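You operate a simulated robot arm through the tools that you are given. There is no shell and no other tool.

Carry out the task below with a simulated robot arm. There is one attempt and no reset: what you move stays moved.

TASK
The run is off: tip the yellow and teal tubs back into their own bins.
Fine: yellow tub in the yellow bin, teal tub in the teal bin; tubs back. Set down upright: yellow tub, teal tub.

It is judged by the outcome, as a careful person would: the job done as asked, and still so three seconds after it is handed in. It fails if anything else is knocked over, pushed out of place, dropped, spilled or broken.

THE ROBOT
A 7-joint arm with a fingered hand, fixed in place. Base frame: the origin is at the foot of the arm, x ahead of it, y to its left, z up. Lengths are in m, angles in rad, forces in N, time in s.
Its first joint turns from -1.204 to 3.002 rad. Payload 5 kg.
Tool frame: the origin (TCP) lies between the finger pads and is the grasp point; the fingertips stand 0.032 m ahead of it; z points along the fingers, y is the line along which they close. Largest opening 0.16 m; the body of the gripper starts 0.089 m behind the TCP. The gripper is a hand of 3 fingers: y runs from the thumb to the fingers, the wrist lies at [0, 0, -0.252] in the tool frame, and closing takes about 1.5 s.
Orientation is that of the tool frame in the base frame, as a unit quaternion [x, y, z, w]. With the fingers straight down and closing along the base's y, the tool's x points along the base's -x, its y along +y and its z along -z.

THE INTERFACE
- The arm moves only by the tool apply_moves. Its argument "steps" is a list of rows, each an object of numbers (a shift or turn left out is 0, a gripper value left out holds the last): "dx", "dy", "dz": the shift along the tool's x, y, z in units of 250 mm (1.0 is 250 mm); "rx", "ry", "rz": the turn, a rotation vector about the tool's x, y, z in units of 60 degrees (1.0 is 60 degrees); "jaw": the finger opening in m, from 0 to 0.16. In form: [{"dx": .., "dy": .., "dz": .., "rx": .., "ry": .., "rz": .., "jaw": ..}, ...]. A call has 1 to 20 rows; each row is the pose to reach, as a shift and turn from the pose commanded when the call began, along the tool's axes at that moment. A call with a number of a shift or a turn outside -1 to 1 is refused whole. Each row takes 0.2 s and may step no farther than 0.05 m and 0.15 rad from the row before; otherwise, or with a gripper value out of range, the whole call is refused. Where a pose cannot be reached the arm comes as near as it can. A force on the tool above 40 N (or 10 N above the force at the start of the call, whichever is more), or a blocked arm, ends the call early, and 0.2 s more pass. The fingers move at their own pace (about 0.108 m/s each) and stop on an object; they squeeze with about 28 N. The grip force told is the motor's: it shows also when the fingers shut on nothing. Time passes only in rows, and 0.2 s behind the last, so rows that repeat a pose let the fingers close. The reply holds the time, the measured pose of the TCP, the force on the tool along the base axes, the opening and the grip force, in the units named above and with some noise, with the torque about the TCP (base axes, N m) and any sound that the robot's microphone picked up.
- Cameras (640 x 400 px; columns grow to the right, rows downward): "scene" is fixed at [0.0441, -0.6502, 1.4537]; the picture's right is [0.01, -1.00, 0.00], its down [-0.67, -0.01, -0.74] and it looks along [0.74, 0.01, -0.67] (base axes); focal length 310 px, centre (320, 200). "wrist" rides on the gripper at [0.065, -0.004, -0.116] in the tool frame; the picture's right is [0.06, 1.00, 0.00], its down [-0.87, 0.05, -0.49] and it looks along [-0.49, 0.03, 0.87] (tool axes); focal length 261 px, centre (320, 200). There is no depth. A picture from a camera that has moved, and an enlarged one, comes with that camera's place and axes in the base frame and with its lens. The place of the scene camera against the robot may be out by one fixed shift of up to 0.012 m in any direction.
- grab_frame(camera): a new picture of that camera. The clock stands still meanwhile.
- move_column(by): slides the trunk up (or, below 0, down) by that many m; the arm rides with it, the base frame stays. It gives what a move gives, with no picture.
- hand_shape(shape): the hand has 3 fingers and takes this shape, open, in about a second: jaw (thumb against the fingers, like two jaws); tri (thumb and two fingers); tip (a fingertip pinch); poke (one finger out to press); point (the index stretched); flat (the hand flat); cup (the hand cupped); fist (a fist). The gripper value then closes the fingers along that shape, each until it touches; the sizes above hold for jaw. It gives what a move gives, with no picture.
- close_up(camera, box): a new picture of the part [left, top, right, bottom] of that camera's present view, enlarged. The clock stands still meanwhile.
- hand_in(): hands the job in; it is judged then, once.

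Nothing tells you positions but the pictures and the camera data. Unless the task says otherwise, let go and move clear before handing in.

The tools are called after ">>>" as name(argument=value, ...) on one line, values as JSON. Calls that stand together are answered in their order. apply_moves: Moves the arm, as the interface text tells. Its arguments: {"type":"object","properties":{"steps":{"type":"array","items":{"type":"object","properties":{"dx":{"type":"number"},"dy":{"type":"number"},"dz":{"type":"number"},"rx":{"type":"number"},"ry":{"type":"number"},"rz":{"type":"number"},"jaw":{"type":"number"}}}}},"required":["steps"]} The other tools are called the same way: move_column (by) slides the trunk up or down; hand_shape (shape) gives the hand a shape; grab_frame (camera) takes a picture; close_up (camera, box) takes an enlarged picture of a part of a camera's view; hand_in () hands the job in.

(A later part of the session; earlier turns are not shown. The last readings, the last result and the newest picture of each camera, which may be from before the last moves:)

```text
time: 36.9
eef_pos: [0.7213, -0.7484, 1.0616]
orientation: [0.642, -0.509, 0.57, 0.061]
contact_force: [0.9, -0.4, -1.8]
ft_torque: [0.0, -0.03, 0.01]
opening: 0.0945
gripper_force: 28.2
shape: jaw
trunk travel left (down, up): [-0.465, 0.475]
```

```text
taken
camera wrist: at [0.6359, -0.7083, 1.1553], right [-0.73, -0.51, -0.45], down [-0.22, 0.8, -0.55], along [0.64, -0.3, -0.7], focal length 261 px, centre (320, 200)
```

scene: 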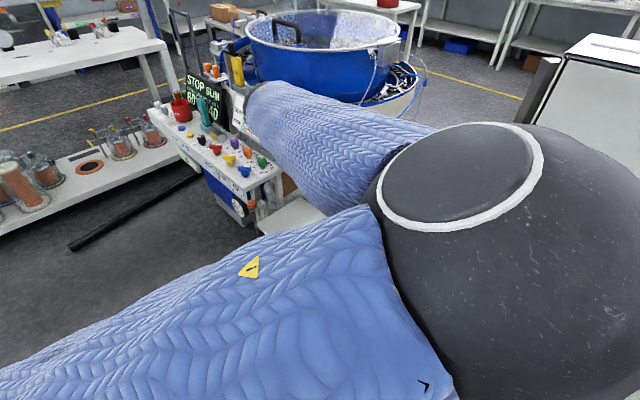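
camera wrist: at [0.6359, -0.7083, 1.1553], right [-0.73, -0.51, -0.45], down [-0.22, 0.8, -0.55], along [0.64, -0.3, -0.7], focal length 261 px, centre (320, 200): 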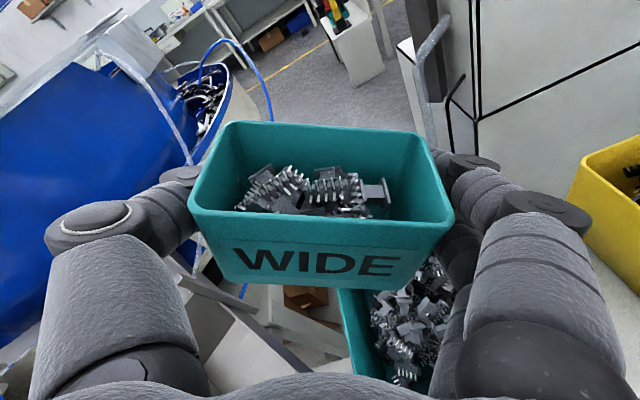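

>>> apply_moves(steps=[{"rz": 0.09}, {"rz": 0.18}, {"rz": 0.27}, {"rz": 0.36}, {"rz": 0.45}])

>>> grab_frame(camera="wrist")

```text
time: 38.1
eef_pos: [0.721, -0.7487, 1.0609]
orientation: [-0.505, 0.644, -0.569, 0.073]
contact_force: [-0.1, 0.1, -0.4]
ft_torque: [-0.01, 0.0, 0.0]
opening: 0.0944
gripper_force: 28.0
shape: jaw
trunk travel left (down, up): [-0.465, 0.475]
```

```text
taken
camera wrist: at [0.615, -0.72, 1.1358], right [-0.6, -0.2, -0.78], down [0.06, 0.95, -0.29], along [0.8, -0.22, -0.56], focal length 261 px, centre (320, 200)
```

wrist: 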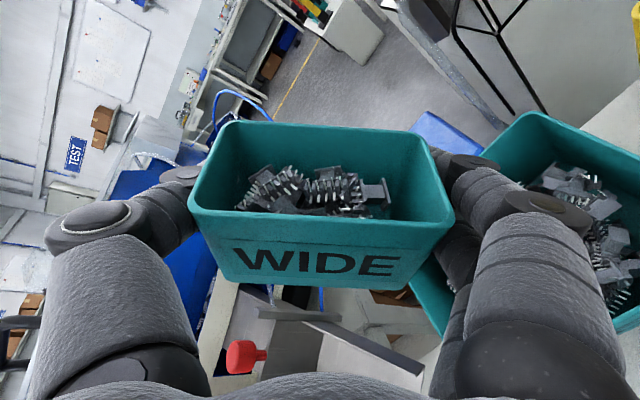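

>>> apply_moves(steps=[{"rz": 0.08}, {"rz": 0.16}, {"rz": 0.24}, {"rz": 0.32}])

>>> grab_frame(camera="wrist")

```text
time: 39.1
eef_pos: [0.7204, -0.7485, 1.0604]
orientation: [-0.39, 0.72, -0.549, 0.166]
contact_force: [-0.9, -0.6, -1.1]
ft_torque: [-0.01, -0.01, 0.03]
opening: 0.0947
gripper_force: 28.3
shape: jaw
trunk travel left (down, up): [-0.465, 0.475]
```

```text
taken
camera wrist: at [0.6039, -0.7217, 1.1166], right [-0.42, 0.05, -0.91], down [0.21, 0.98, -0.05], along [0.88, -0.21, -0.42], focal length 261 px, centre (320, 200)
```

wrist: 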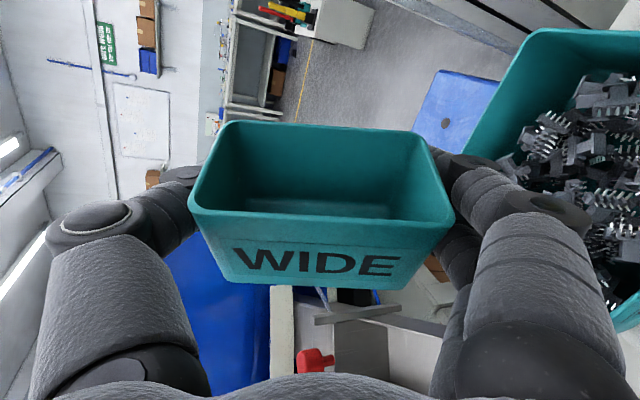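

The chips slid out at about 75° of roll and the tub looks empty. I'll zoom in to confirm that and check where they landed.

>>> close_up(camera="wrist", box=[180, 110, 460, 290])

>>> close_up(camera="wrist", box=[420, 10, 640, 340])

```text
2.22 times, centred on (320, 200) of wrist
camera zoom: at [0.6039, -0.7217, 1.1166], right [-0.42, 0.05, -0.91], down [0.21, 0.98, -0.05], along [0.88, -0.21, -0.42], focal length 579 px, centre (320, 200)
```

zoom: 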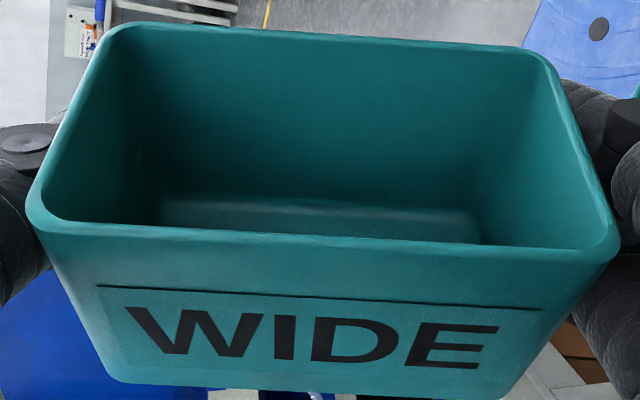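

```text
1.21 times, centred on (530, 175) of wrist
camera zoom: at [0.6039, -0.7217, 1.1166], right [-0.42, 0.05, -0.91], down [0.21, 0.98, -0.05], along [0.88, -0.21, -0.42], focal length 316 px, centre (66, 230)
```

zoom: 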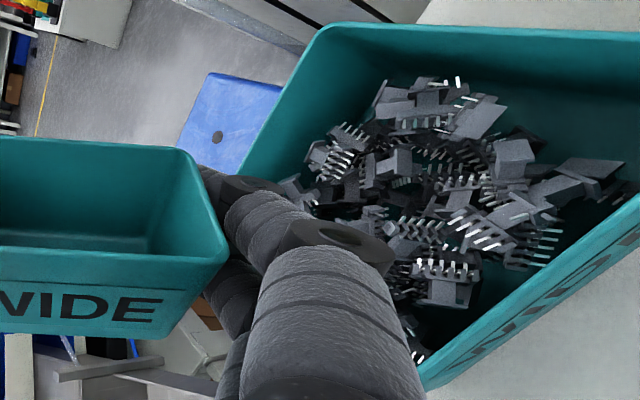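

The tub looks empty, but one bottom corner is hidden from view. I'll roll further to make sure nothing is left in it.

>>> apply_moves(steps=[{"rz": 0.1}, {"rz": 0.2}, {"rz": 0.3}, {"rz": 0.4}, {"rz": 0.5}, {"rz": 0.6}, {"rz": 0.6}])

>>> grab_frame(camera="wrist")

```text
time: 40.7
eef_pos: [0.7201, -0.7472, 1.0603]
orientation: [-0.15, 0.806, -0.47, 0.328]
contact_force: [0.9, -0.4, -1.9]
ft_torque: [0.0, 0.02, 0.0]
opening: 0.0948
gripper_force: 28.1
shape: jaw
trunk travel left (down, up): [-0.465, 0.475]
```

```text
taken
camera wrist: at [0.5951, -0.7105, 1.079], right [0.02, 0.48, -0.88], down [0.32, 0.83, 0.46], along [0.95, -0.29, -0.13], focal length 261 px, centre (320, 200)
```

wrist: 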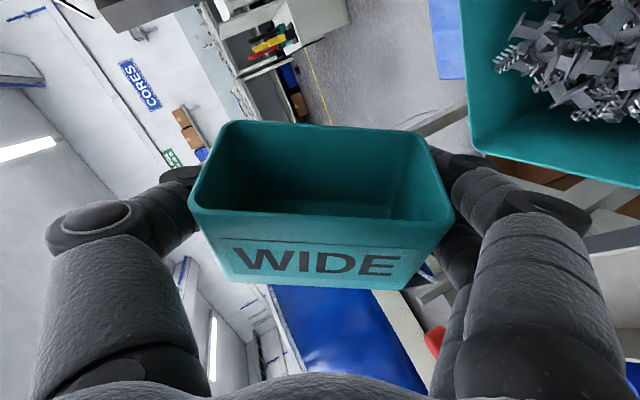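

>>> apply_moves(steps=[{"rz": 0.1}, {"rz": 0.2}, {"rz": 0.3}, {"rz": 0.4}, {"rz": 0.4}, {"rz": 0.4}])

>>> grab_frame(camera="wrist")

```text
time: 42.1
eef_pos: [0.7213, -0.7481, 1.0598]
orientation: [0.021, 0.819, -0.392, 0.419]
contact_force: [-0.3, 0.2, -1.1]
ft_torque: [0.01, 0.02, 0.04]
opening: 0.0947
gripper_force: 27.8
shape: jaw
trunk travel left (down, up): [-0.465, 0.475]
```

```text
taken
camera wrist: at [0.6001, -0.6946, 1.0572], right [0.32, 0.67, -0.67], down [0.25, 0.62, 0.74], along [0.91, -0.41, 0.03], focal length 261 px, centre (320, 200)
```

wrist: 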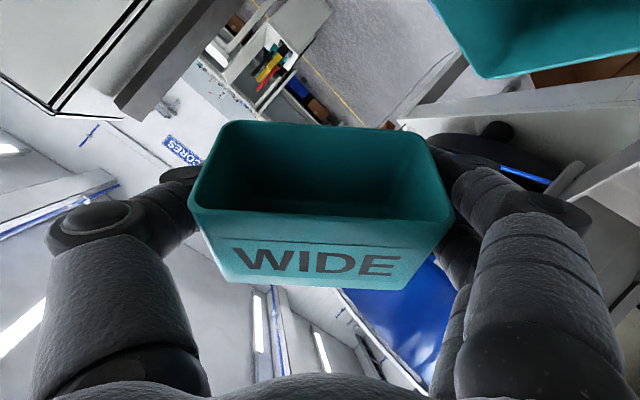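

The tub is empty. Now I'll roll it back upright by exactly the same amount.

>>> apply_moves(steps=[{"rz": -0.125}, {"rz": -0.25}, {"rz": -0.375}, {"rz": -0.5}, {"rz": -0.625}, {"rz": -0.75}, {"rz": -0.875}, {"rz": -1.0}])

>>> apply_moves(steps=[{"rz": -0.125}, {"rz": -0.25}, {"rz": -0.375}, {"rz": -0.5}, {"rz": -0.625}, {"rz": -0.75}, {"rz": -0.875}, {"rz": -1.0}])

>>> apply_moves(steps=[{"rz": -0.12}, {"rz": -0.24}, {"rz": -0.31}, {"rz": -0.31}])

>>> grab_frame(camera="wrist")

```text
time: 43.9
eef_pos: [0.7202, -0.7484, 1.0608]
orientation: [-0.392, 0.719, -0.55, 0.166]
contact_force: [-0.9, 0.4, -0.9]
ft_torque: [0.0, 0.01, 0.02]
opening: 0.0945
gripper_force: 28.7
shape: jaw
trunk travel left (down, up): [-0.465, 0.475]
```

```text
time: 45.7
eef_pos: [0.7217, -0.7483, 1.0608]
orientation: [0.699, -0.427, 0.558, 0.13]
contact_force: [-0.8, -0.2, -0.8]
ft_torque: [-0.01, -0.01, -0.01]
opening: 0.0948
gripper_force: 27.9
shape: jaw
trunk travel left (down, up): [-0.465, 0.475]
```

```text
time: 46.7
eef_pos: [0.7206, -0.7474, 1.061]
orientation: [0.759, -0.308, 0.53, 0.219]
contact_force: [-0.2, -0.3, 0.2]
ft_torque: [-0.04, -0.02, -0.01]
opening: 0.0947
gripper_force: 28.4
shape: jaw
trunk travel left (down, up): [-0.465, 0.475]
```

```text
taken
camera wrist: at [0.6628, -0.6846, 1.1626], right [-0.68, -0.73, 0.06], down [-0.58, 0.49, -0.65], along [0.44, -0.48, -0.76], focal length 261 px, centre (320, 200)
```

wrist: 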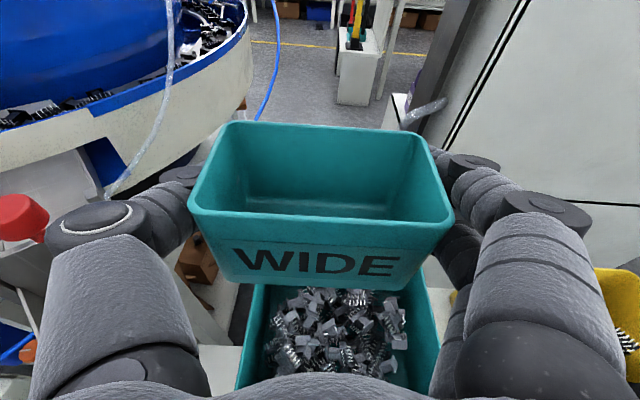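

The tub is empty and upright again. I'll carry it back along the same path and set it down where it was.

>>> apply_moves(steps=[{"dx": -0.031, "dy": 0.0066, "dz": -0.0855}, {"dx": -0.062, "dy": 0.0132, "dz": -0.171}, {"dx": -0.0934, "dy": 0.02, "dz": -0.2565}, {"dx": -0.1245, "dy": 0.0265, "dz": -0.342}, {"dx": -0.1556, "dy": 0.033, "dz": -0.4275}, {"dx": -0.1868, "dy": 0.04, "dz": -0.513}, {"dx": -0.218, "dy": 0.0464, "dz": -0.5985}, {"dx": -0.249, "dy": 0.053, "dz": -0.684}, {"dx": -0.249, "dy": 0.053, "dz": -0.684}])

>>> grab_frame(camera="wrist")

```text
time: 48.7
eef_pos: [0.5815, -0.631, 1.063]
orientation: [0.759, -0.309, 0.53, 0.219]
contact_force: [0.1, -0.1, -0.9]
ft_torque: [0.01, 0.02, -0.05]
opening: 0.0948
gripper_force: 28.0
shape: jaw
trunk travel left (down, up): [-0.465, 0.475]
```

```text
taken
camera wrist: at [0.5237, -0.5675, 1.1644], right [-0.68, -0.73, 0.06], down [-0.58, 0.49, -0.65], along [0.44, -0.48, -0.76], focal length 261 px, centre (320, 200)
```

wrist: 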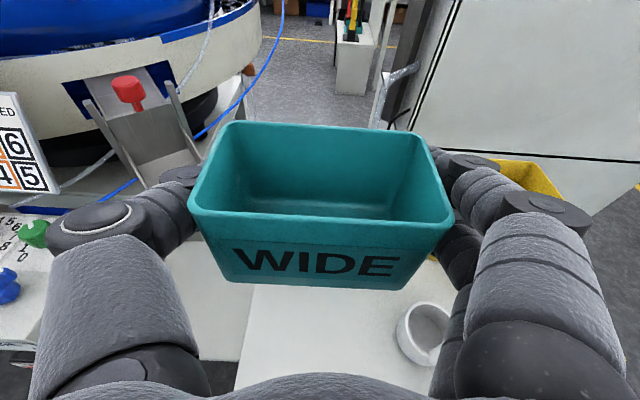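

>>> move_column(by=-0.175)

>>> move_column(by=-0.025)

>>> close_up(camera="scene", box=[250, 180, 370, 270])

```text
time: 50.7
eef_pos: [0.5819, -0.6307, 0.8879]
orientation: [0.759, -0.308, 0.531, 0.218]
contact_force: [-1.0, 0.2, -0.7]
ft_torque: [0.02, 0.0, 0.01]
opening: 0.0946
gripper_force: 28.3
shape: jaw
trunk travel left (down, up): [-0.29, 0.65]
```

```text
time: 51.4
eef_pos: [0.5807, -0.6314, 0.8627]
orientation: [0.759, -0.309, 0.53, 0.219]
contact_force: [-1.1, 0.4, -1.3]
ft_torque: [0.03, -0.01, 0.02]
opening: 0.0948
gripper_force: 27.8
shape: jaw
trunk travel left (down, up): [-0.265, 0.675]
```

```text
4.44 times, centred on (310, 225) of scene
camera zoom: at [0.0441, -0.6502, 1.4537], right [0.01, -1.0, 0.0], down [-0.67, -0.01, -0.74], along [0.74, 0.01, -0.67], focal length 1375 px, centre (364, 89)
```

zoom: 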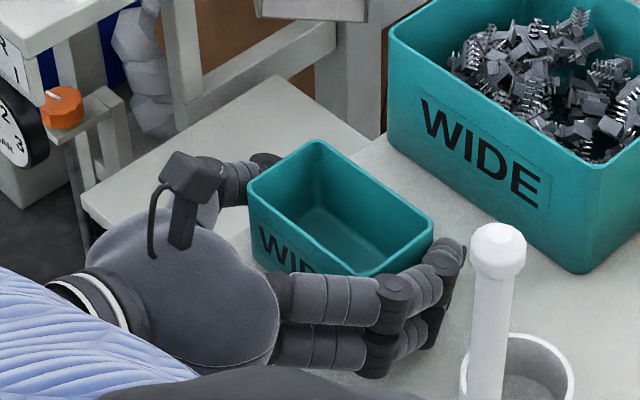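

>>> apply_moves(steps=[{"dx": -0.0094, "dz": 0.0034}, {"dx": -0.0188, "dz": 0.0069}, {"dx": -0.0188, "dz": 0.0069}])

>>> apply_moves(steps=[{"dx": -0.0056, "dz": 0.002}, {"dx": -0.0113, "dz": 0.0041}, {"dx": -0.0113, "dz": 0.0041}])

```text
time: 52.2
eef_pos: [0.5812, -0.6306, 0.8582]
orientation: [0.758, -0.309, 0.53, 0.219]
contact_force: [-0.5, 0.1, -1.4]
ft_torque: [0.02, -0.01, -0.01]
opening: 0.0944
gripper_force: 27.4
shape: jaw
trunk travel left (down, up): [-0.265, 0.675]
```

```text
time: 53.0
eef_pos: [0.5821, -0.6305, 0.8551]
orientation: [0.759, -0.309, 0.53, 0.219]
contact_force: [-0.5, 0.8, 1.4]
ft_torque: [-0.06, 0.01, -0.01]
opening: 0.0949
gripper_force: 28.0
shape: jaw
trunk travel left (down, up): [-0.265, 0.675]
```

Contact with the table is just beginning, at the same height as when I gripped it. I'll go one more millimetre and then open slowly.

>>> apply_moves(steps=[{"dx": -0.004, "dz": 0.0014}, {"dx": -0.004, "dz": 0.0014}])

>>> apply_moves(steps=[{"jaw": 0.097}, {"jaw": 0.1}, {"jaw": 0.105}, {"jaw": 0.11}, {"jaw": 0.115}, {"jaw": 0.12}, {"jaw": 0.12}])

>>> grab_frame(camera="wrist")

>>> close_up(camera="scene", box=[250, 180, 370, 270])

```text
time: 53.6
eef_pos: [0.5817, -0.6301, 0.8555]
orientation: [0.758, -0.309, 0.53, 0.219]
contact_force: [-1.2, -1.2, 8.8]
ft_torque: [-0.1, -0.11, 0.0]
opening: 0.0945
gripper_force: 28.4
shape: jaw
trunk travel left (down, up): [-0.265, 0.675]
```

```text
time: 55.2
eef_pos: [0.5816, -0.631, 0.8549]
orientation: [0.759, -0.309, 0.53, 0.218]
contact_force: [0.4, -0.3, -0.2]
ft_torque: [0.06, 0.0, -0.02]
opening: 0.1193
gripper_force: 0.0
shape: jaw
trunk travel left (down, up): [-0.265, 0.675]
```

```text
taken
camera wrist: at [0.5237, -0.5672, 0.9557], right [-0.68, -0.73, 0.06], down [-0.58, 0.49, -0.65], along [0.44, -0.48, -0.76], focal length 261 px, centre (320, 200)
```

wrist: 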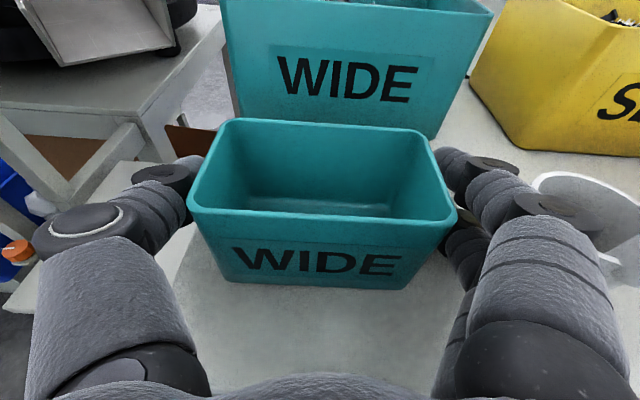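

```text
4.44 times, centred on (310, 225) of scene
camera zoom: at [0.0441, -0.6502, 1.4537], right [0.01, -1.0, 0.0], down [-0.67, -0.01, -0.74], along [0.74, 0.01, -0.67], focal length 1375 px, centre (364, 89)
```

zoom: 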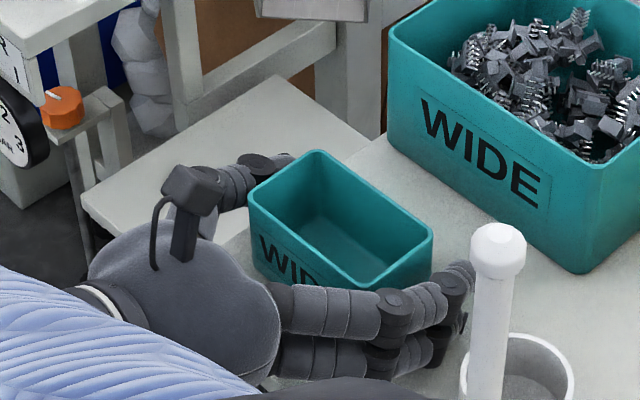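

The teal tub is back in place, upright, and released. I'll raise the column straight up and check the result from above.

>>> move_column(by=0.1)

>>> move_column(by=0.3)

>>> grab_frame(camera="wrist")

>>> grab_frame(camera="scene")

```text
time: 56.5
eef_pos: [0.5822, -0.632, 0.9538]
orientation: [0.759, -0.309, 0.53, 0.219]
contact_force: [-0.3, -0.4, 0.0]
ft_torque: [0.02, 0.01, 0.01]
opening: 0.1193
gripper_force: 0.1
shape: jaw
trunk travel left (down, up): [-0.365, 0.575]
```

```text
time: 59.5
eef_pos: [0.5814, -0.631, 1.2537]
orientation: [0.759, -0.309, 0.53, 0.218]
contact_force: [0.0, 0.1, -0.4]
ft_torque: [0.01, -0.04, -0.02]
opening: 0.1196
gripper_force: 0.0
shape: jaw
trunk travel left (down, up): [-0.665, 0.275]
```

```text
taken
camera wrist: at [0.5238, -0.5674, 1.3556], right [-0.68, -0.73, 0.06], down [-0.58, 0.49, -0.65], along [0.44, -0.48, -0.76], focal length 261 px, centre (320, 200)
```

wrist: 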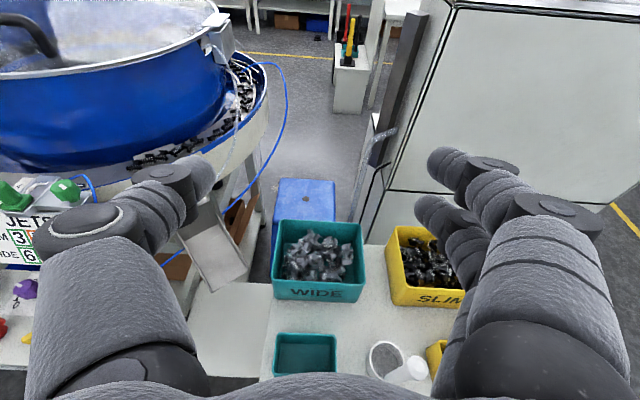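

```text
taken
```

scene: 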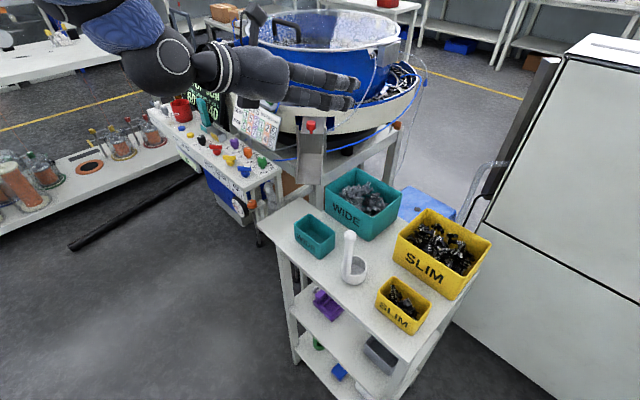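

>>> close_up(camera="scene", box=[260, 150, 500, 350])

>>> close_up(camera="wrist", box=[180, 180, 480, 400])

```text
2.00 times, centred on (380, 250) of scene
camera zoom: at [0.0441, -0.6502, 1.4537], right [0.01, -1.0, 0.0], down [-0.67, -0.01, -0.74], along [0.74, 0.01, -0.67], focal length 619 px, centre (200, 100)
```

zoom: 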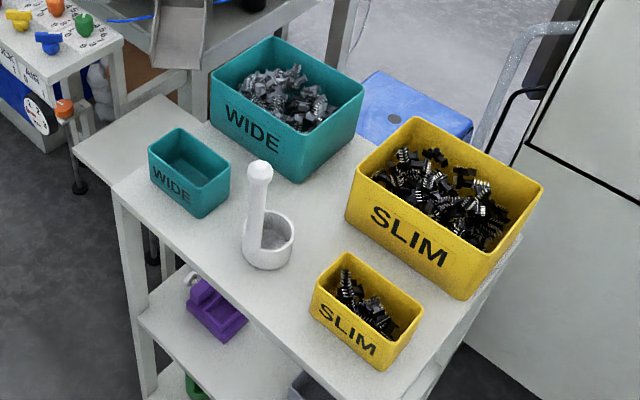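

```text
1.82 times, centred on (330, 290) of wrist
camera zoom: at [0.5238, -0.5674, 1.3556], right [-0.68, -0.73, 0.06], down [-0.58, 0.49, -0.65], along [0.44, -0.48, -0.76], focal length 474 px, centre (302, 36)
```

zoom: 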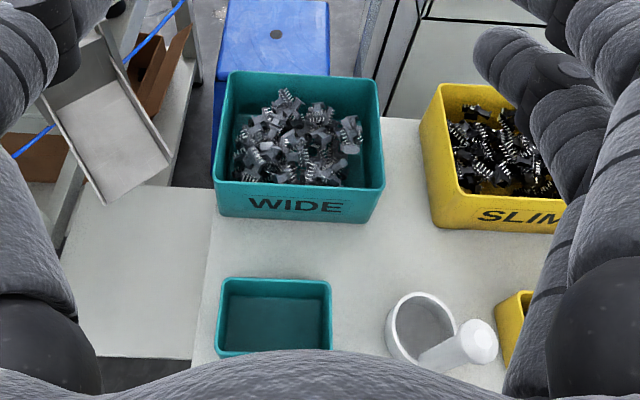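

The teal tub is done: no chips spilled and the tub is back in place. Now I'll slide the hand sideways, high above the post, toward the yellow tub near (0.389, -0.826).

>>> apply_moves(steps=[{"dy": 0.11}, {"dy": 0.22}, {"dy": 0.33}, {"dy": 0.44}, {"dy": 0.548}, {"dy": 0.548}])

>>> apply_moves(steps=[{"dy": 0.11}, {"dy": 0.22}, {"dy": 0.33}])

```text
time: 60.9
eef_pos: [0.4881, -0.7271, 1.2543]
orientation: [0.758, -0.31, 0.53, 0.22]
contact_force: [1.1, 0.4, -0.5]
ft_torque: [-0.04, 0.03, -0.04]
opening: 0.1198
gripper_force: 0.0
shape: jaw
trunk travel left (down, up): [-0.665, 0.275]
```

```text
time: 61.7
eef_pos: [0.4282, -0.7869, 1.2567]
orientation: [0.758, -0.31, 0.531, 0.219]
contact_force: [-0.9, -0.3, -0.1]
ft_torque: [0.04, -0.01, -0.02]
opening: 0.1197
gripper_force: 0.0
shape: jaw
trunk travel left (down, up): [-0.665, 0.275]
```

>>> apply_moves(steps=[{"dy": 0.11}, {"dy": 0.218}, {"dy": 0.218}])

>>> grab_frame(camera="wrist")

>>> grab_frame(camera="scene")

```text
time: 62.5
eef_pos: [0.3916, -0.8271, 1.2569]
orientation: [0.759, -0.308, 0.53, 0.217]
contact_force: [-0.2, -1.1, 0.3]
ft_torque: [-0.01, 0.01, -0.03]
opening: 0.1198
gripper_force: 0.0
shape: jaw
trunk travel left (down, up): [-0.665, 0.275]
```

```text
taken
camera wrist: at [0.3321, -0.7627, 1.358], right [-0.68, -0.73, 0.06], down [-0.58, 0.49, -0.65], along [0.44, -0.48, -0.76], focal length 261 px, centre (320, 200)
```

wrist: 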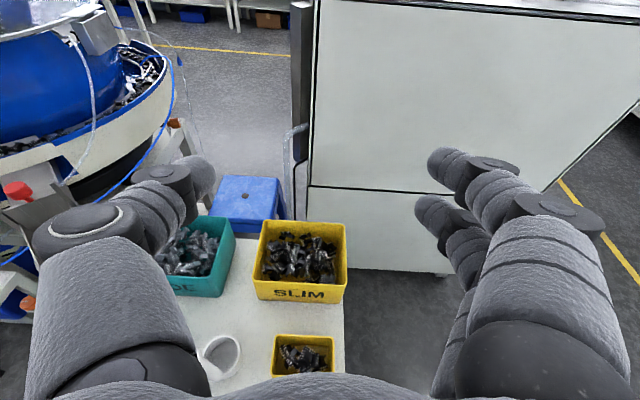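

```text
taken
```

scene: 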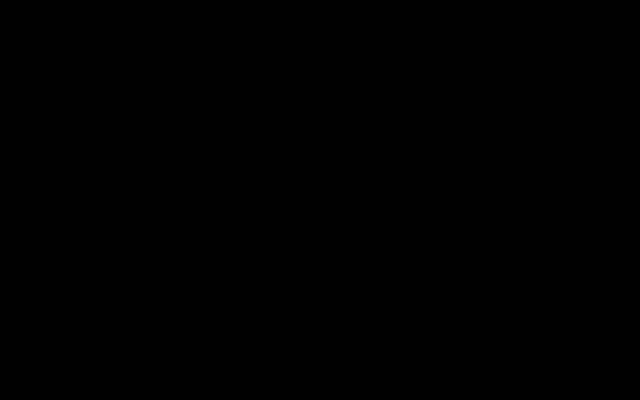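

>>> close_up(camera="wrist", box=[240, 210, 360, 310])

>>> close_up(camera="wrist", box=[260, 325, 350, 381])

>>> close_up(camera="wrist", box=[180, 310, 300, 390])

```text
4.00 times, centred on (300, 260) of wrist
camera zoom: at [0.3321, -0.7627, 1.358], right [-0.68, -0.73, 0.06], down [-0.58, 0.49, -0.65], along [0.44, -0.48, -0.76], focal length 1043 px, centre (400, -40)
```

zoom: 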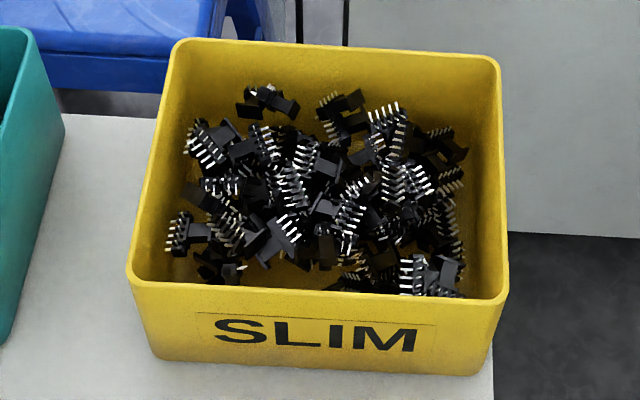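

```text
7.11 times, centred on (305, 353) of wrist
camera zoom: at [0.3321, -0.7627, 1.358], right [-0.68, -0.73, 0.06], down [-0.58, 0.49, -0.65], along [0.44, -0.48, -0.76], focal length 1854 px, centre (427, -888)
```

zoom: 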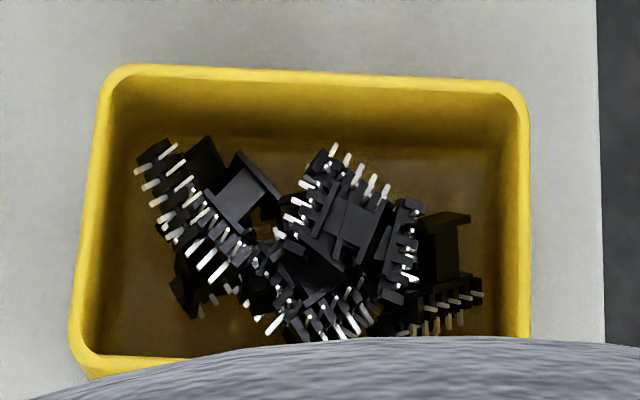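

```text
5.00 times, centred on (240, 350) of wrist
camera zoom: at [0.3321, -0.7627, 1.358], right [-0.68, -0.73, 0.06], down [-0.58, 0.49, -0.65], along [0.44, -0.48, -0.76], focal length 1303 px, centre (720, -550)
```

zoom: 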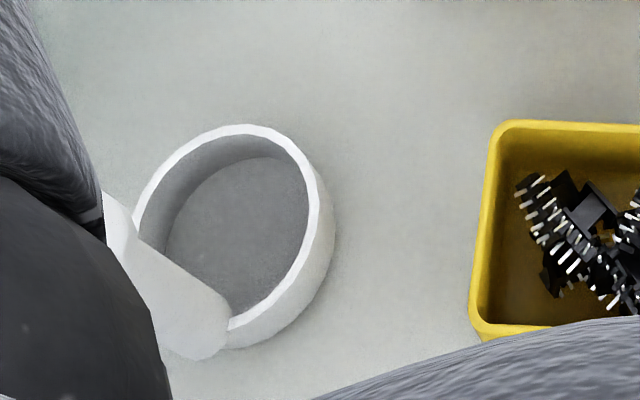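

The yellow tub is at about (0.390, -0.823) and the yellow bin's centre at (0.522, -0.933). Before gripping, I'll rehearse the yellow pour with an empty hand up here, because the arm is closer to its joint limit on this side.

>>> apply_moves(steps=[{"dx": 0.0305, "dy": -0.0228, "dz": 0.0834}, {"dx": 0.061, "dy": -0.0455, "dz": 0.1668}, {"dx": 0.0915, "dy": -0.0683, "dz": 0.25}, {"dx": 0.122, "dy": -0.091, "dz": 0.3335}, {"dx": 0.1525, "dy": -0.1138, "dz": 0.417}, {"dx": 0.183, "dy": -0.1365, "dz": 0.5}, {"dx": 0.2135, "dy": -0.159, "dz": 0.584}, {"dx": 0.244, "dy": -0.182, "dz": 0.667}, {"dx": 0.244, "dy": -0.182, "dz": 0.667}])

>>> grab_frame(camera="wrist")

```text
time: 64.5
eef_pos: [0.5473, -0.9152, 1.2566]
orientation: [0.758, -0.309, 0.531, 0.219]
contact_force: [-0.4, -0.4, 0.5]
ft_torque: [0.01, 0.04, 0.03]
opening: 0.1196
gripper_force: 0.1
shape: jaw
trunk travel left (down, up): [-0.665, 0.275]
```

```text
taken
camera wrist: at [0.4896, -0.8536, 1.3573], right [-0.68, -0.73, 0.06], down [-0.58, 0.49, -0.65], along [0.44, -0.48, -0.76], focal length 261 px, centre (320, 200)
```

wrist: 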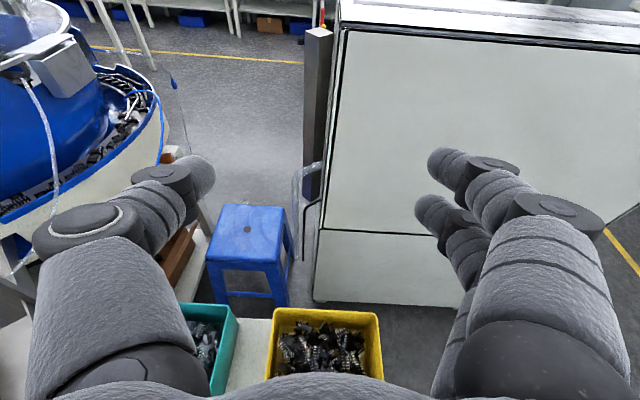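

>>> apply_moves(steps=[{"rz": 0.13}, {"rz": 0.26}, {"rz": 0.39}, {"rz": 0.52}])

>>> apply_moves(steps=[{"rz": 0.13}, {"rz": 0.26}, {"rz": 0.39}, {"rz": 0.48}])

>>> apply_moves(steps=[{"rz": 0.13}, {"rz": 0.26}, {"rz": 0.38}, {"rz": 0.5}])

```text
time: 65.5
eef_pos: [0.5487, -0.9178, 1.2556]
orientation: [0.647, -0.503, 0.569, 0.068]
contact_force: [0.4, 0.0, -0.1]
ft_torque: [0.02, -0.06, -0.01]
opening: 0.1198
gripper_force: 0.1
shape: jaw
trunk travel left (down, up): [-0.665, 0.275]
```

```text
time: 66.5
eef_pos: [0.5489, -0.9185, 1.2561]
orientation: [-0.501, 0.648, -0.568, 0.076]
contact_force: [0.7, -0.1, -0.3]
ft_torque: [0.02, 0.01, 0.01]
opening: 0.1194
gripper_force: 0.1
shape: jaw
trunk travel left (down, up): [-0.665, 0.275]
```

```text
time: 67.5
eef_pos: [0.548, -0.9182, 1.2553]
orientation: [-0.317, 0.755, -0.529, 0.221]
contact_force: [0.8, 0.6, -0.7]
ft_torque: [-0.01, -0.03, 0.02]
opening: 0.1196
gripper_force: 0.0
shape: jaw
trunk travel left (down, up): [-0.665, 0.275]
```

>>> apply_moves(steps=[{"rz": 0.13}, {"rz": 0.26}, {"rz": 0.38}, {"rz": 0.5}])

>>> apply_moves(steps=[{"rz": 0.13}, {"rz": 0.26}, {"rz": 0.33}])

```text
time: 68.5
eef_pos: [0.549, -0.9178, 1.2552]
orientation: [-0.111, 0.812, -0.454, 0.35]
contact_force: [0.8, 0.2, 0.2]
ft_torque: [-0.01, 0.02, -0.01]
opening: 0.1197
gripper_force: 0.0
shape: jaw
trunk travel left (down, up): [-0.665, 0.275]
```

```text
time: 69.3
eef_pos: [0.5487, -0.9186, 1.2558]
orientation: [0.03, 0.819, -0.387, 0.423]
contact_force: [0.2, -0.3, 0.4]
ft_torque: [0.0, 0.01, -0.02]
opening: 0.1198
gripper_force: 0.1
shape: jaw
trunk travel left (down, up): [-0.665, 0.275]
```

The whole pour roll is reachable here. I'll roll back and return to above the yellow tub.

>>> apply_moves(steps=[{"rz": -0.125}, {"rz": -0.25}, {"rz": -0.375}, {"rz": -0.5}, {"rz": -0.625}, {"rz": -0.75}, {"rz": -0.875}, {"rz": -1.0}])

>>> apply_moves(steps=[{"rz": -0.125}, {"rz": -0.25}, {"rz": -0.375}, {"rz": -0.5}, {"rz": -0.625}, {"rz": -0.75}, {"rz": -0.875}, {"rz": -1.0}])

>>> apply_moves(steps=[{"rz": -0.12}, {"rz": -0.24}, {"rz": -0.33}, {"rz": -0.33}])

>>> apply_moves(steps=[{"dx": -0.0305, "dy": 0.0228, "dz": -0.0834}, {"dx": -0.061, "dy": 0.0455, "dz": -0.1668}, {"dx": -0.0915, "dy": 0.0683, "dz": -0.25}, {"dx": -0.122, "dy": 0.091, "dz": -0.3335}, {"dx": -0.1525, "dy": 0.1138, "dz": -0.417}, {"dx": -0.183, "dy": 0.1365, "dz": -0.5}, {"dx": -0.2135, "dy": 0.159, "dz": -0.584}, {"dx": -0.244, "dy": 0.182, "dz": -0.667}, {"dx": -0.244, "dy": 0.182, "dz": -0.667}, {"dx": -0.244, "dy": 0.182, "dz": -0.667}])

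```text
time: 71.1
eef_pos: [0.5486, -0.917, 1.2547]
orientation: [-0.385, 0.723, -0.547, 0.172]
contact_force: [0.3, 0.6, -1.0]
ft_torque: [-0.02, -0.02, -0.01]
opening: 0.1198
gripper_force: 0.1
shape: jaw
trunk travel left (down, up): [-0.665, 0.275]
```

```text
time: 72.9
eef_pos: [0.5485, -0.9166, 1.2556]
orientation: [0.694, -0.434, 0.56, 0.125]
contact_force: [0.0, 0.1, 0.0]
ft_torque: [-0.02, -0.01, -0.01]
opening: 0.1197
gripper_force: 0.1
shape: jaw
trunk travel left (down, up): [-0.665, 0.275]
```

```text
time: 73.9
eef_pos: [0.5491, -0.917, 1.2554]
orientation: [0.759, -0.31, 0.529, 0.22]
contact_force: [0.1, -0.2, 0.4]
ft_torque: [0.02, 0.0, -0.02]
opening: 0.1198
gripper_force: 0.0
shape: jaw
trunk travel left (down, up): [-0.665, 0.275]
```

```text
time: 76.1
eef_pos: [0.3897, -0.8241, 1.2557]
orientation: [0.759, -0.308, 0.531, 0.218]
contact_force: [-0.3, -0.2, -0.1]
ft_torque: [0.02, -0.02, 0.01]
opening: 0.1195
gripper_force: 0.1
shape: jaw
trunk travel left (down, up): [-0.665, 0.275]
```

>>> move_column(by=-0.195)

>>> grab_frame(camera="wrist")

>>> close_up(camera="wrist", box=[240, 280, 400, 380])

>>> grab_frame(camera="scene")

```text
time: 78.2
eef_pos: [0.3898, -0.8264, 1.0601]
orientation: [0.759, -0.309, 0.53, 0.219]
contact_force: [0.1, 0.3, -0.6]
ft_torque: [0.01, 0.03, 0.03]
opening: 0.1197
gripper_force: 0.0
shape: jaw
trunk travel left (down, up): [-0.47, 0.47]
```

```text
taken
camera wrist: at [0.3318, -0.7622, 1.162], right [-0.68, -0.73, 0.06], down [-0.58, 0.49, -0.65], along [0.44, -0.48, -0.76], focal length 261 px, centre (320, 200)
```

wrist: 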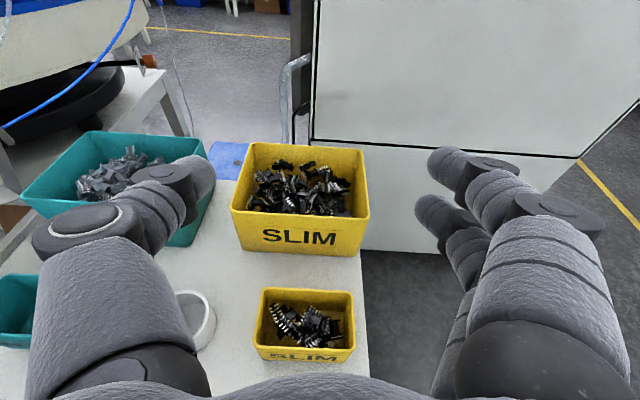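

```text
4.00 times, centred on (320, 330) of wrist
camera zoom: at [0.3318, -0.7622, 1.162], right [-0.68, -0.73, 0.06], down [-0.58, 0.49, -0.65], along [0.44, -0.48, -0.76], focal length 1043 px, centre (320, -320)
```

zoom: 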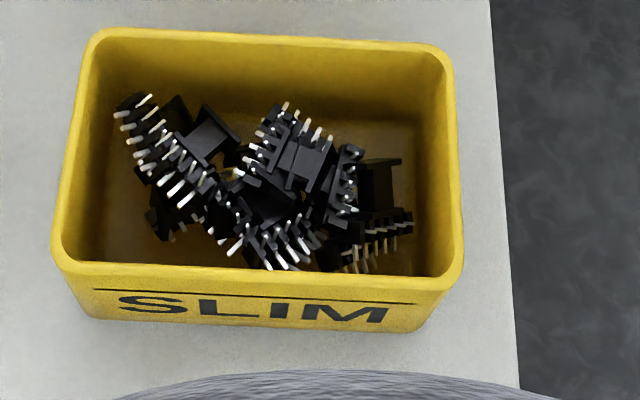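

```text
taken
```

scene: 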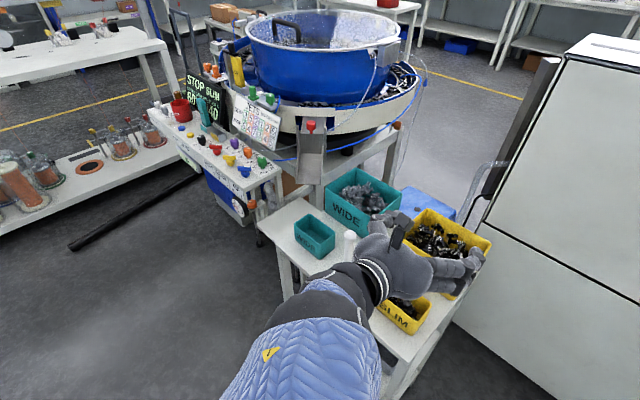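

The hand is within about 3 mm of the yellow tub's centre. I'll apply the small correction and descend in stages as before.

>>> apply_moves(steps=[{"dx": -0.004, "dy": -0.012, "dz": -0.011}, {"dx": -0.004, "dy": -0.012, "dz": -0.011}])

>>> move_column(by=-0.13)

>>> grab_frame(camera="wrist")

>>> close_up(camera="scene", box=[320, 190, 500, 340])

```text
time: 78.8
eef_pos: [0.3899, -0.8223, 1.0596]
orientation: [0.759, -0.308, 0.53, 0.218]
contact_force: [-0.2, -0.4, 0.1]
ft_torque: [-0.01, -0.02, -0.02]
opening: 0.1197
gripper_force: 0.0
shape: jaw
trunk travel left (down, up): [-0.47, 0.47]
```

```text
time: 80.4
eef_pos: [0.3895, -0.8217, 0.9293]
orientation: [0.759, -0.309, 0.53, 0.218]
contact_force: [0.5, 0.2, 0.8]
ft_torque: [0.0, -0.06, 0.01]
opening: 0.1197
gripper_force: 0.0
shape: jaw
trunk travel left (down, up): [-0.34, 0.6]
```

```text
taken
camera wrist: at [0.3317, -0.7577, 1.0318], right [-0.68, -0.73, 0.06], down [-0.58, 0.49, -0.65], along [0.44, -0.48, -0.76], focal length 261 px, centre (320, 200)
```

wrist: 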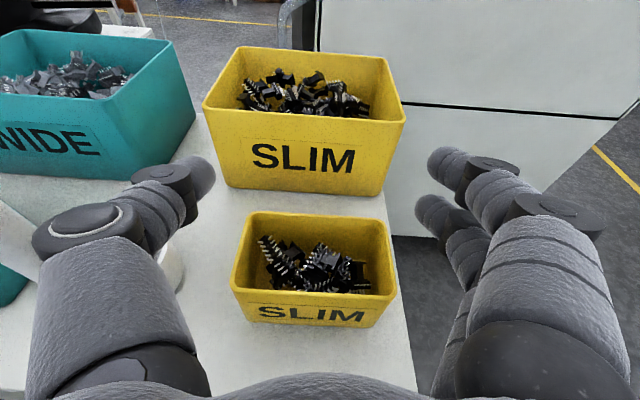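

```text
2.67 times, centred on (410, 265) of scene
camera zoom: at [0.0441, -0.6502, 1.4537], right [0.01, -1.0, 0.0], down [-0.67, -0.01, -0.74], along [0.74, 0.01, -0.67], focal length 825 px, centre (80, 27)
```

zoom: 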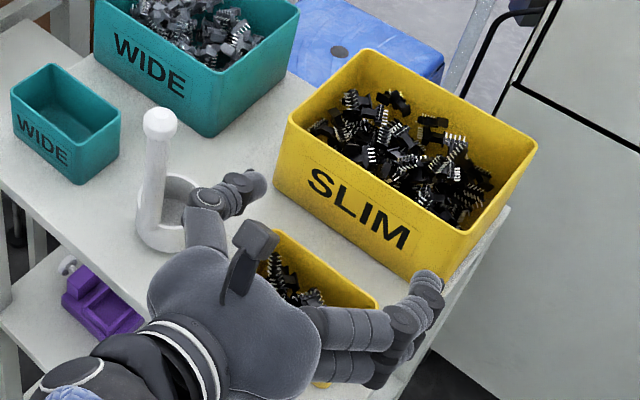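

>>> move_column(by=-0.05)

>>> grab_frame(camera="wrist")

>>> close_up(camera="scene", box=[320, 210, 460, 330])

```text
time: 81.3
eef_pos: [0.3907, -0.8213, 0.8802]
orientation: [0.758, -0.309, 0.53, 0.219]
contact_force: [0.2, 0.2, -0.1]
ft_torque: [-0.01, 0.02, 0.03]
opening: 0.12
gripper_force: 0.0
shape: jaw
trunk travel left (down, up): [-0.29, 0.65]
```

```text
taken
camera wrist: at [0.3317, -0.7576, 0.9818], right [-0.68, -0.73, 0.06], down [-0.58, 0.49, -0.65], along [0.44, -0.48, -0.76], focal length 261 px, centre (320, 200)
```

wrist: 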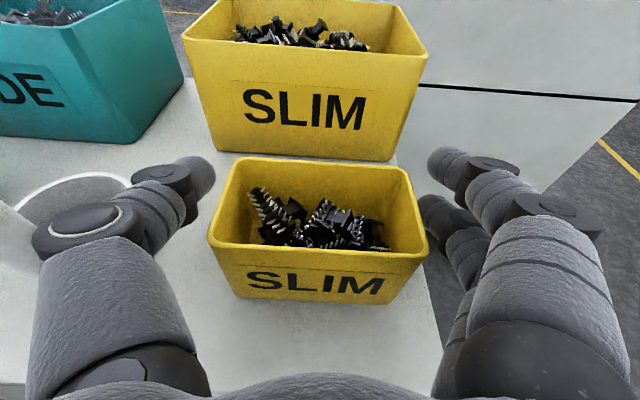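

```text
3.33 times, centred on (390, 270) of scene
camera zoom: at [0.0441, -0.6502, 1.4537], right [0.01, -1.0, 0.0], down [-0.67, -0.01, -0.74], along [0.74, 0.01, -0.67], focal length 1032 px, centre (87, -33)
```

zoom: 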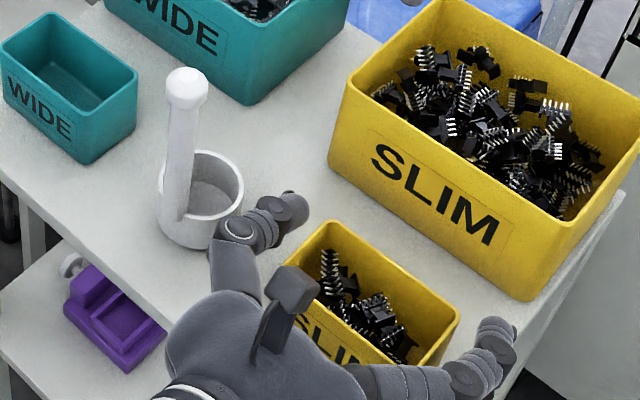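

>>> apply_moves(steps=[{"dx": -0.029, "dz": 0.0105}, {"dx": -0.058, "dz": 0.021}, {"dx": -0.084, "dz": 0.0305}, {"dx": -0.084, "dz": 0.0305}])

>>> grab_frame(camera="wrist")

>>> close_up(camera="scene", box=[320, 210, 460, 330])

```text
time: 82.3
eef_pos: [0.3903, -0.8209, 0.8566]
orientation: [0.759, -0.309, 0.531, 0.218]
contact_force: [0.2, 0.0, -0.4]
ft_torque: [0.0, -0.03, -0.03]
opening: 0.1198
gripper_force: 0.1
shape: jaw
trunk travel left (down, up): [-0.29, 0.65]
```

```text
taken
camera wrist: at [0.3316, -0.7572, 0.9582], right [-0.68, -0.73, 0.06], down [-0.58, 0.49, -0.65], along [0.44, -0.48, -0.76], focal length 261 px, centre (320, 200)
```

wrist: 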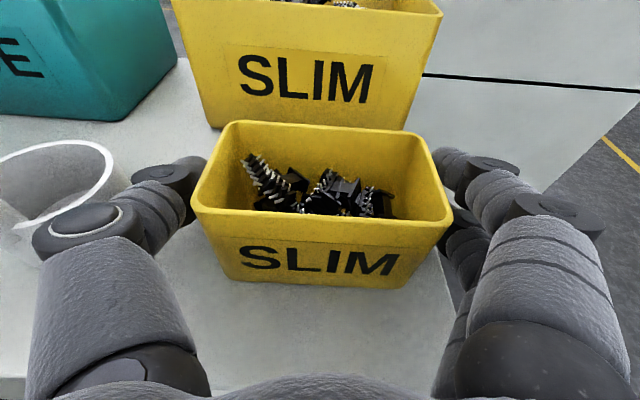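

```text
3.33 times, centred on (390, 270) of scene
camera zoom: at [0.0441, -0.6502, 1.4537], right [0.01, -1.0, 0.0], down [-0.67, -0.01, -0.74], along [0.74, 0.01, -0.67], focal length 1032 px, centre (87, -33)
```

zoom: 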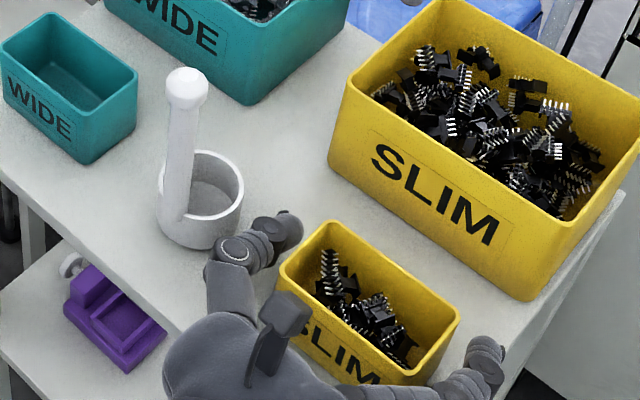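

The height and centring match the teal grasp. Closing on the yellow tub.

>>> apply_moves(steps=[{"jaw": 0.105}, {"jaw": 0.1}, {"jaw": 0.095}, {"jaw": 0.09}, {"jaw": 0.08}, {"jaw": 0.07}, {"jaw": 0.05}, {"jaw": 0.05}])

>>> move_column(by=0.03)

>>> grab_frame(camera="wrist")

>>> close_up(camera="scene", box=[320, 210, 460, 330])

```text
time: 84.1
eef_pos: [0.3899, -0.8209, 0.8559]
orientation: [0.758, -0.309, 0.531, 0.218]
contact_force: [-0.1, -0.2, 0.4]
ft_torque: [0.0, 0.0, -0.03]
opening: 0.0946
gripper_force: 28.1
shape: jaw
trunk travel left (down, up): [-0.29, 0.65]
```

```text
time: 84.9
eef_pos: [0.3895, -0.8216, 0.8873]
orientation: [0.758, -0.31, 0.53, 0.219]
contact_force: [-0.4, 0.2, -0.9]
ft_torque: [0.0, 0.03, -0.03]
opening: 0.0948
gripper_force: 27.9
shape: jaw
trunk travel left (down, up): [-0.32, 0.62]
```

```text
taken
camera wrist: at [0.3317, -0.7575, 0.9881], right [-0.68, -0.73, 0.06], down [-0.58, 0.49, -0.65], along [0.44, -0.48, -0.76], focal length 261 px, centre (320, 200)
```

wrist: 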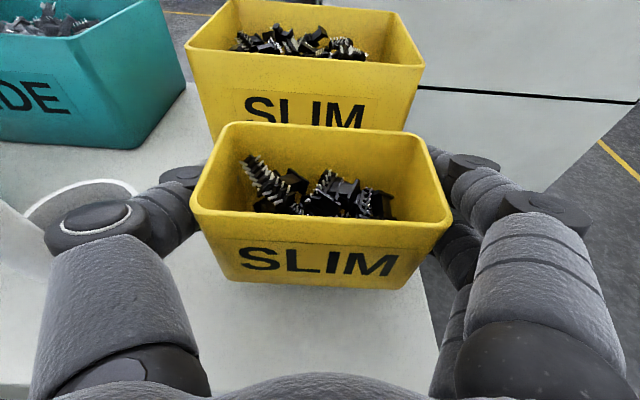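

```text
3.33 times, centred on (390, 270) of scene
camera zoom: at [0.0441, -0.6502, 1.4537], right [0.01, -1.0, 0.0], down [-0.67, -0.01, -0.74], along [0.74, 0.01, -0.67], focal length 1032 px, centre (87, -33)
```

zoom: 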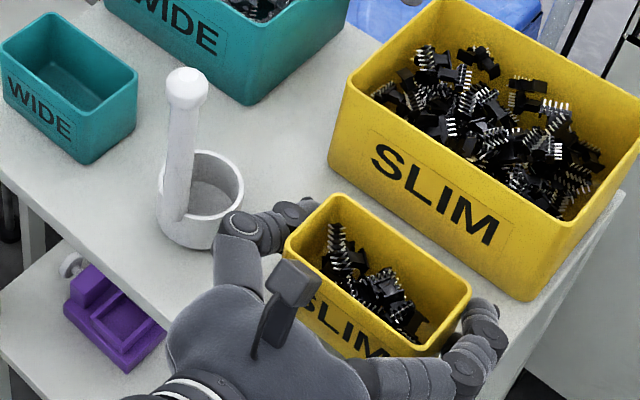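

The yellow tub is held securely and level. I'll raise it and carry it over the yellow bin.

>>> move_column(by=0.175)

>>> apply_moves(steps=[{"dx": 0.0314, "dy": -0.0214, "dz": 0.0858}, {"dx": 0.0628, "dy": -0.0428, "dz": 0.1715}, {"dx": 0.0941, "dy": -0.0641, "dz": 0.2573}, {"dx": 0.1255, "dy": -0.0855, "dz": 0.343}, {"dx": 0.1569, "dy": -0.1069, "dz": 0.4288}, {"dx": 0.1883, "dy": -0.1283, "dz": 0.5145}, {"dx": 0.2196, "dy": -0.1496, "dz": 0.6003}, {"dx": 0.251, "dy": -0.171, "dz": 0.686}, {"dx": 0.251, "dy": -0.171, "dz": 0.686}])

>>> grab_frame(camera="wrist")

>>> grab_frame(camera="scene")

```text
time: 86.8
eef_pos: [0.3905, -0.8212, 1.0612]
orientation: [0.758, -0.309, 0.53, 0.219]
contact_force: [-0.2, -0.4, -1.7]
ft_torque: [0.01, 0.01, 0.0]
opening: 0.0948
gripper_force: 28.4
shape: jaw
trunk travel left (down, up): [-0.495, 0.445]
```

```text
time: 88.8
eef_pos: [0.5515, -0.9188, 1.063]
orientation: [0.758, -0.309, 0.531, 0.219]
contact_force: [1.2, 0.6, -0.4]
ft_torque: [0.02, 0.0, 0.01]
opening: 0.0946
gripper_force: 27.4
shape: jaw
trunk travel left (down, up): [-0.495, 0.445]
```

```text
taken
camera wrist: at [0.4926, -0.856, 1.1638], right [-0.68, -0.73, 0.06], down [-0.58, 0.49, -0.65], along [0.44, -0.48, -0.76], focal length 261 px, centre (320, 200)
```

wrist: 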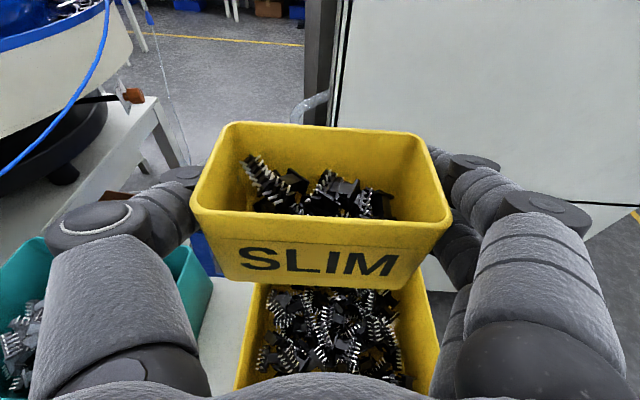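

```text
taken
```

scene: 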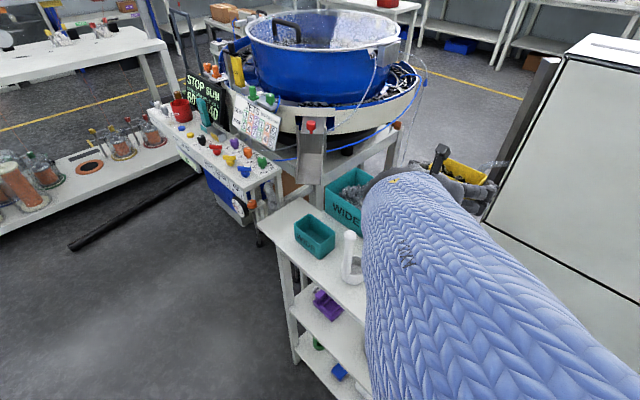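

The position over the bin matches the teal case. I'll roll in small stages and watch the forearm's clearance as well.

>>> apply_moves(steps=[{"rz": 0.09}, {"rz": 0.18}, {"rz": 0.27}, {"rz": 0.36}, {"rz": 0.45}, {"rz": 0.54}])

>>> grab_frame(camera="wrist")

>>> grab_frame(camera="scene")

```text
time: 90.2
eef_pos: [0.5513, -0.918, 1.0614]
orientation: [0.642, -0.509, 0.57, 0.063]
contact_force: [0.4, -0.6, -0.3]
ft_torque: [0.03, -0.02, -0.01]
opening: 0.0944
gripper_force: 28.5
shape: jaw
trunk travel left (down, up): [-0.495, 0.445]
```

```text
taken
camera wrist: at [0.4653, -0.8785, 1.1564], right [-0.73, -0.51, -0.45], down [-0.22, 0.81, -0.55], along [0.64, -0.3, -0.7], focal length 261 px, centre (320, 200)
```

wrist: 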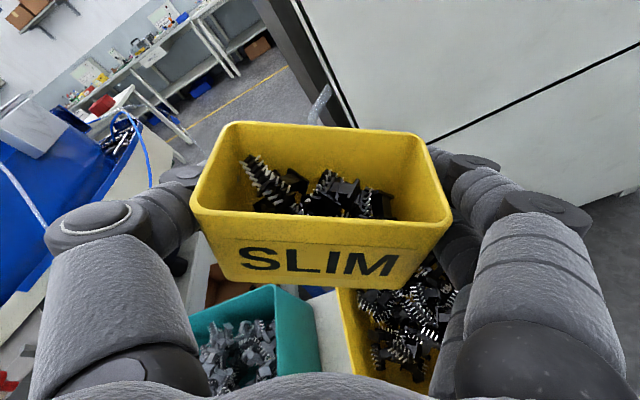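

```text
taken
```

scene: 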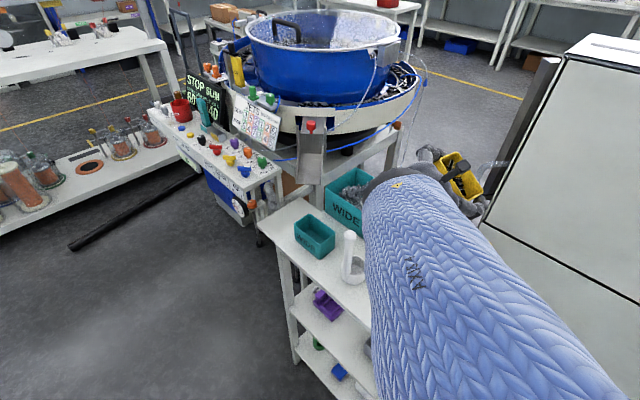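

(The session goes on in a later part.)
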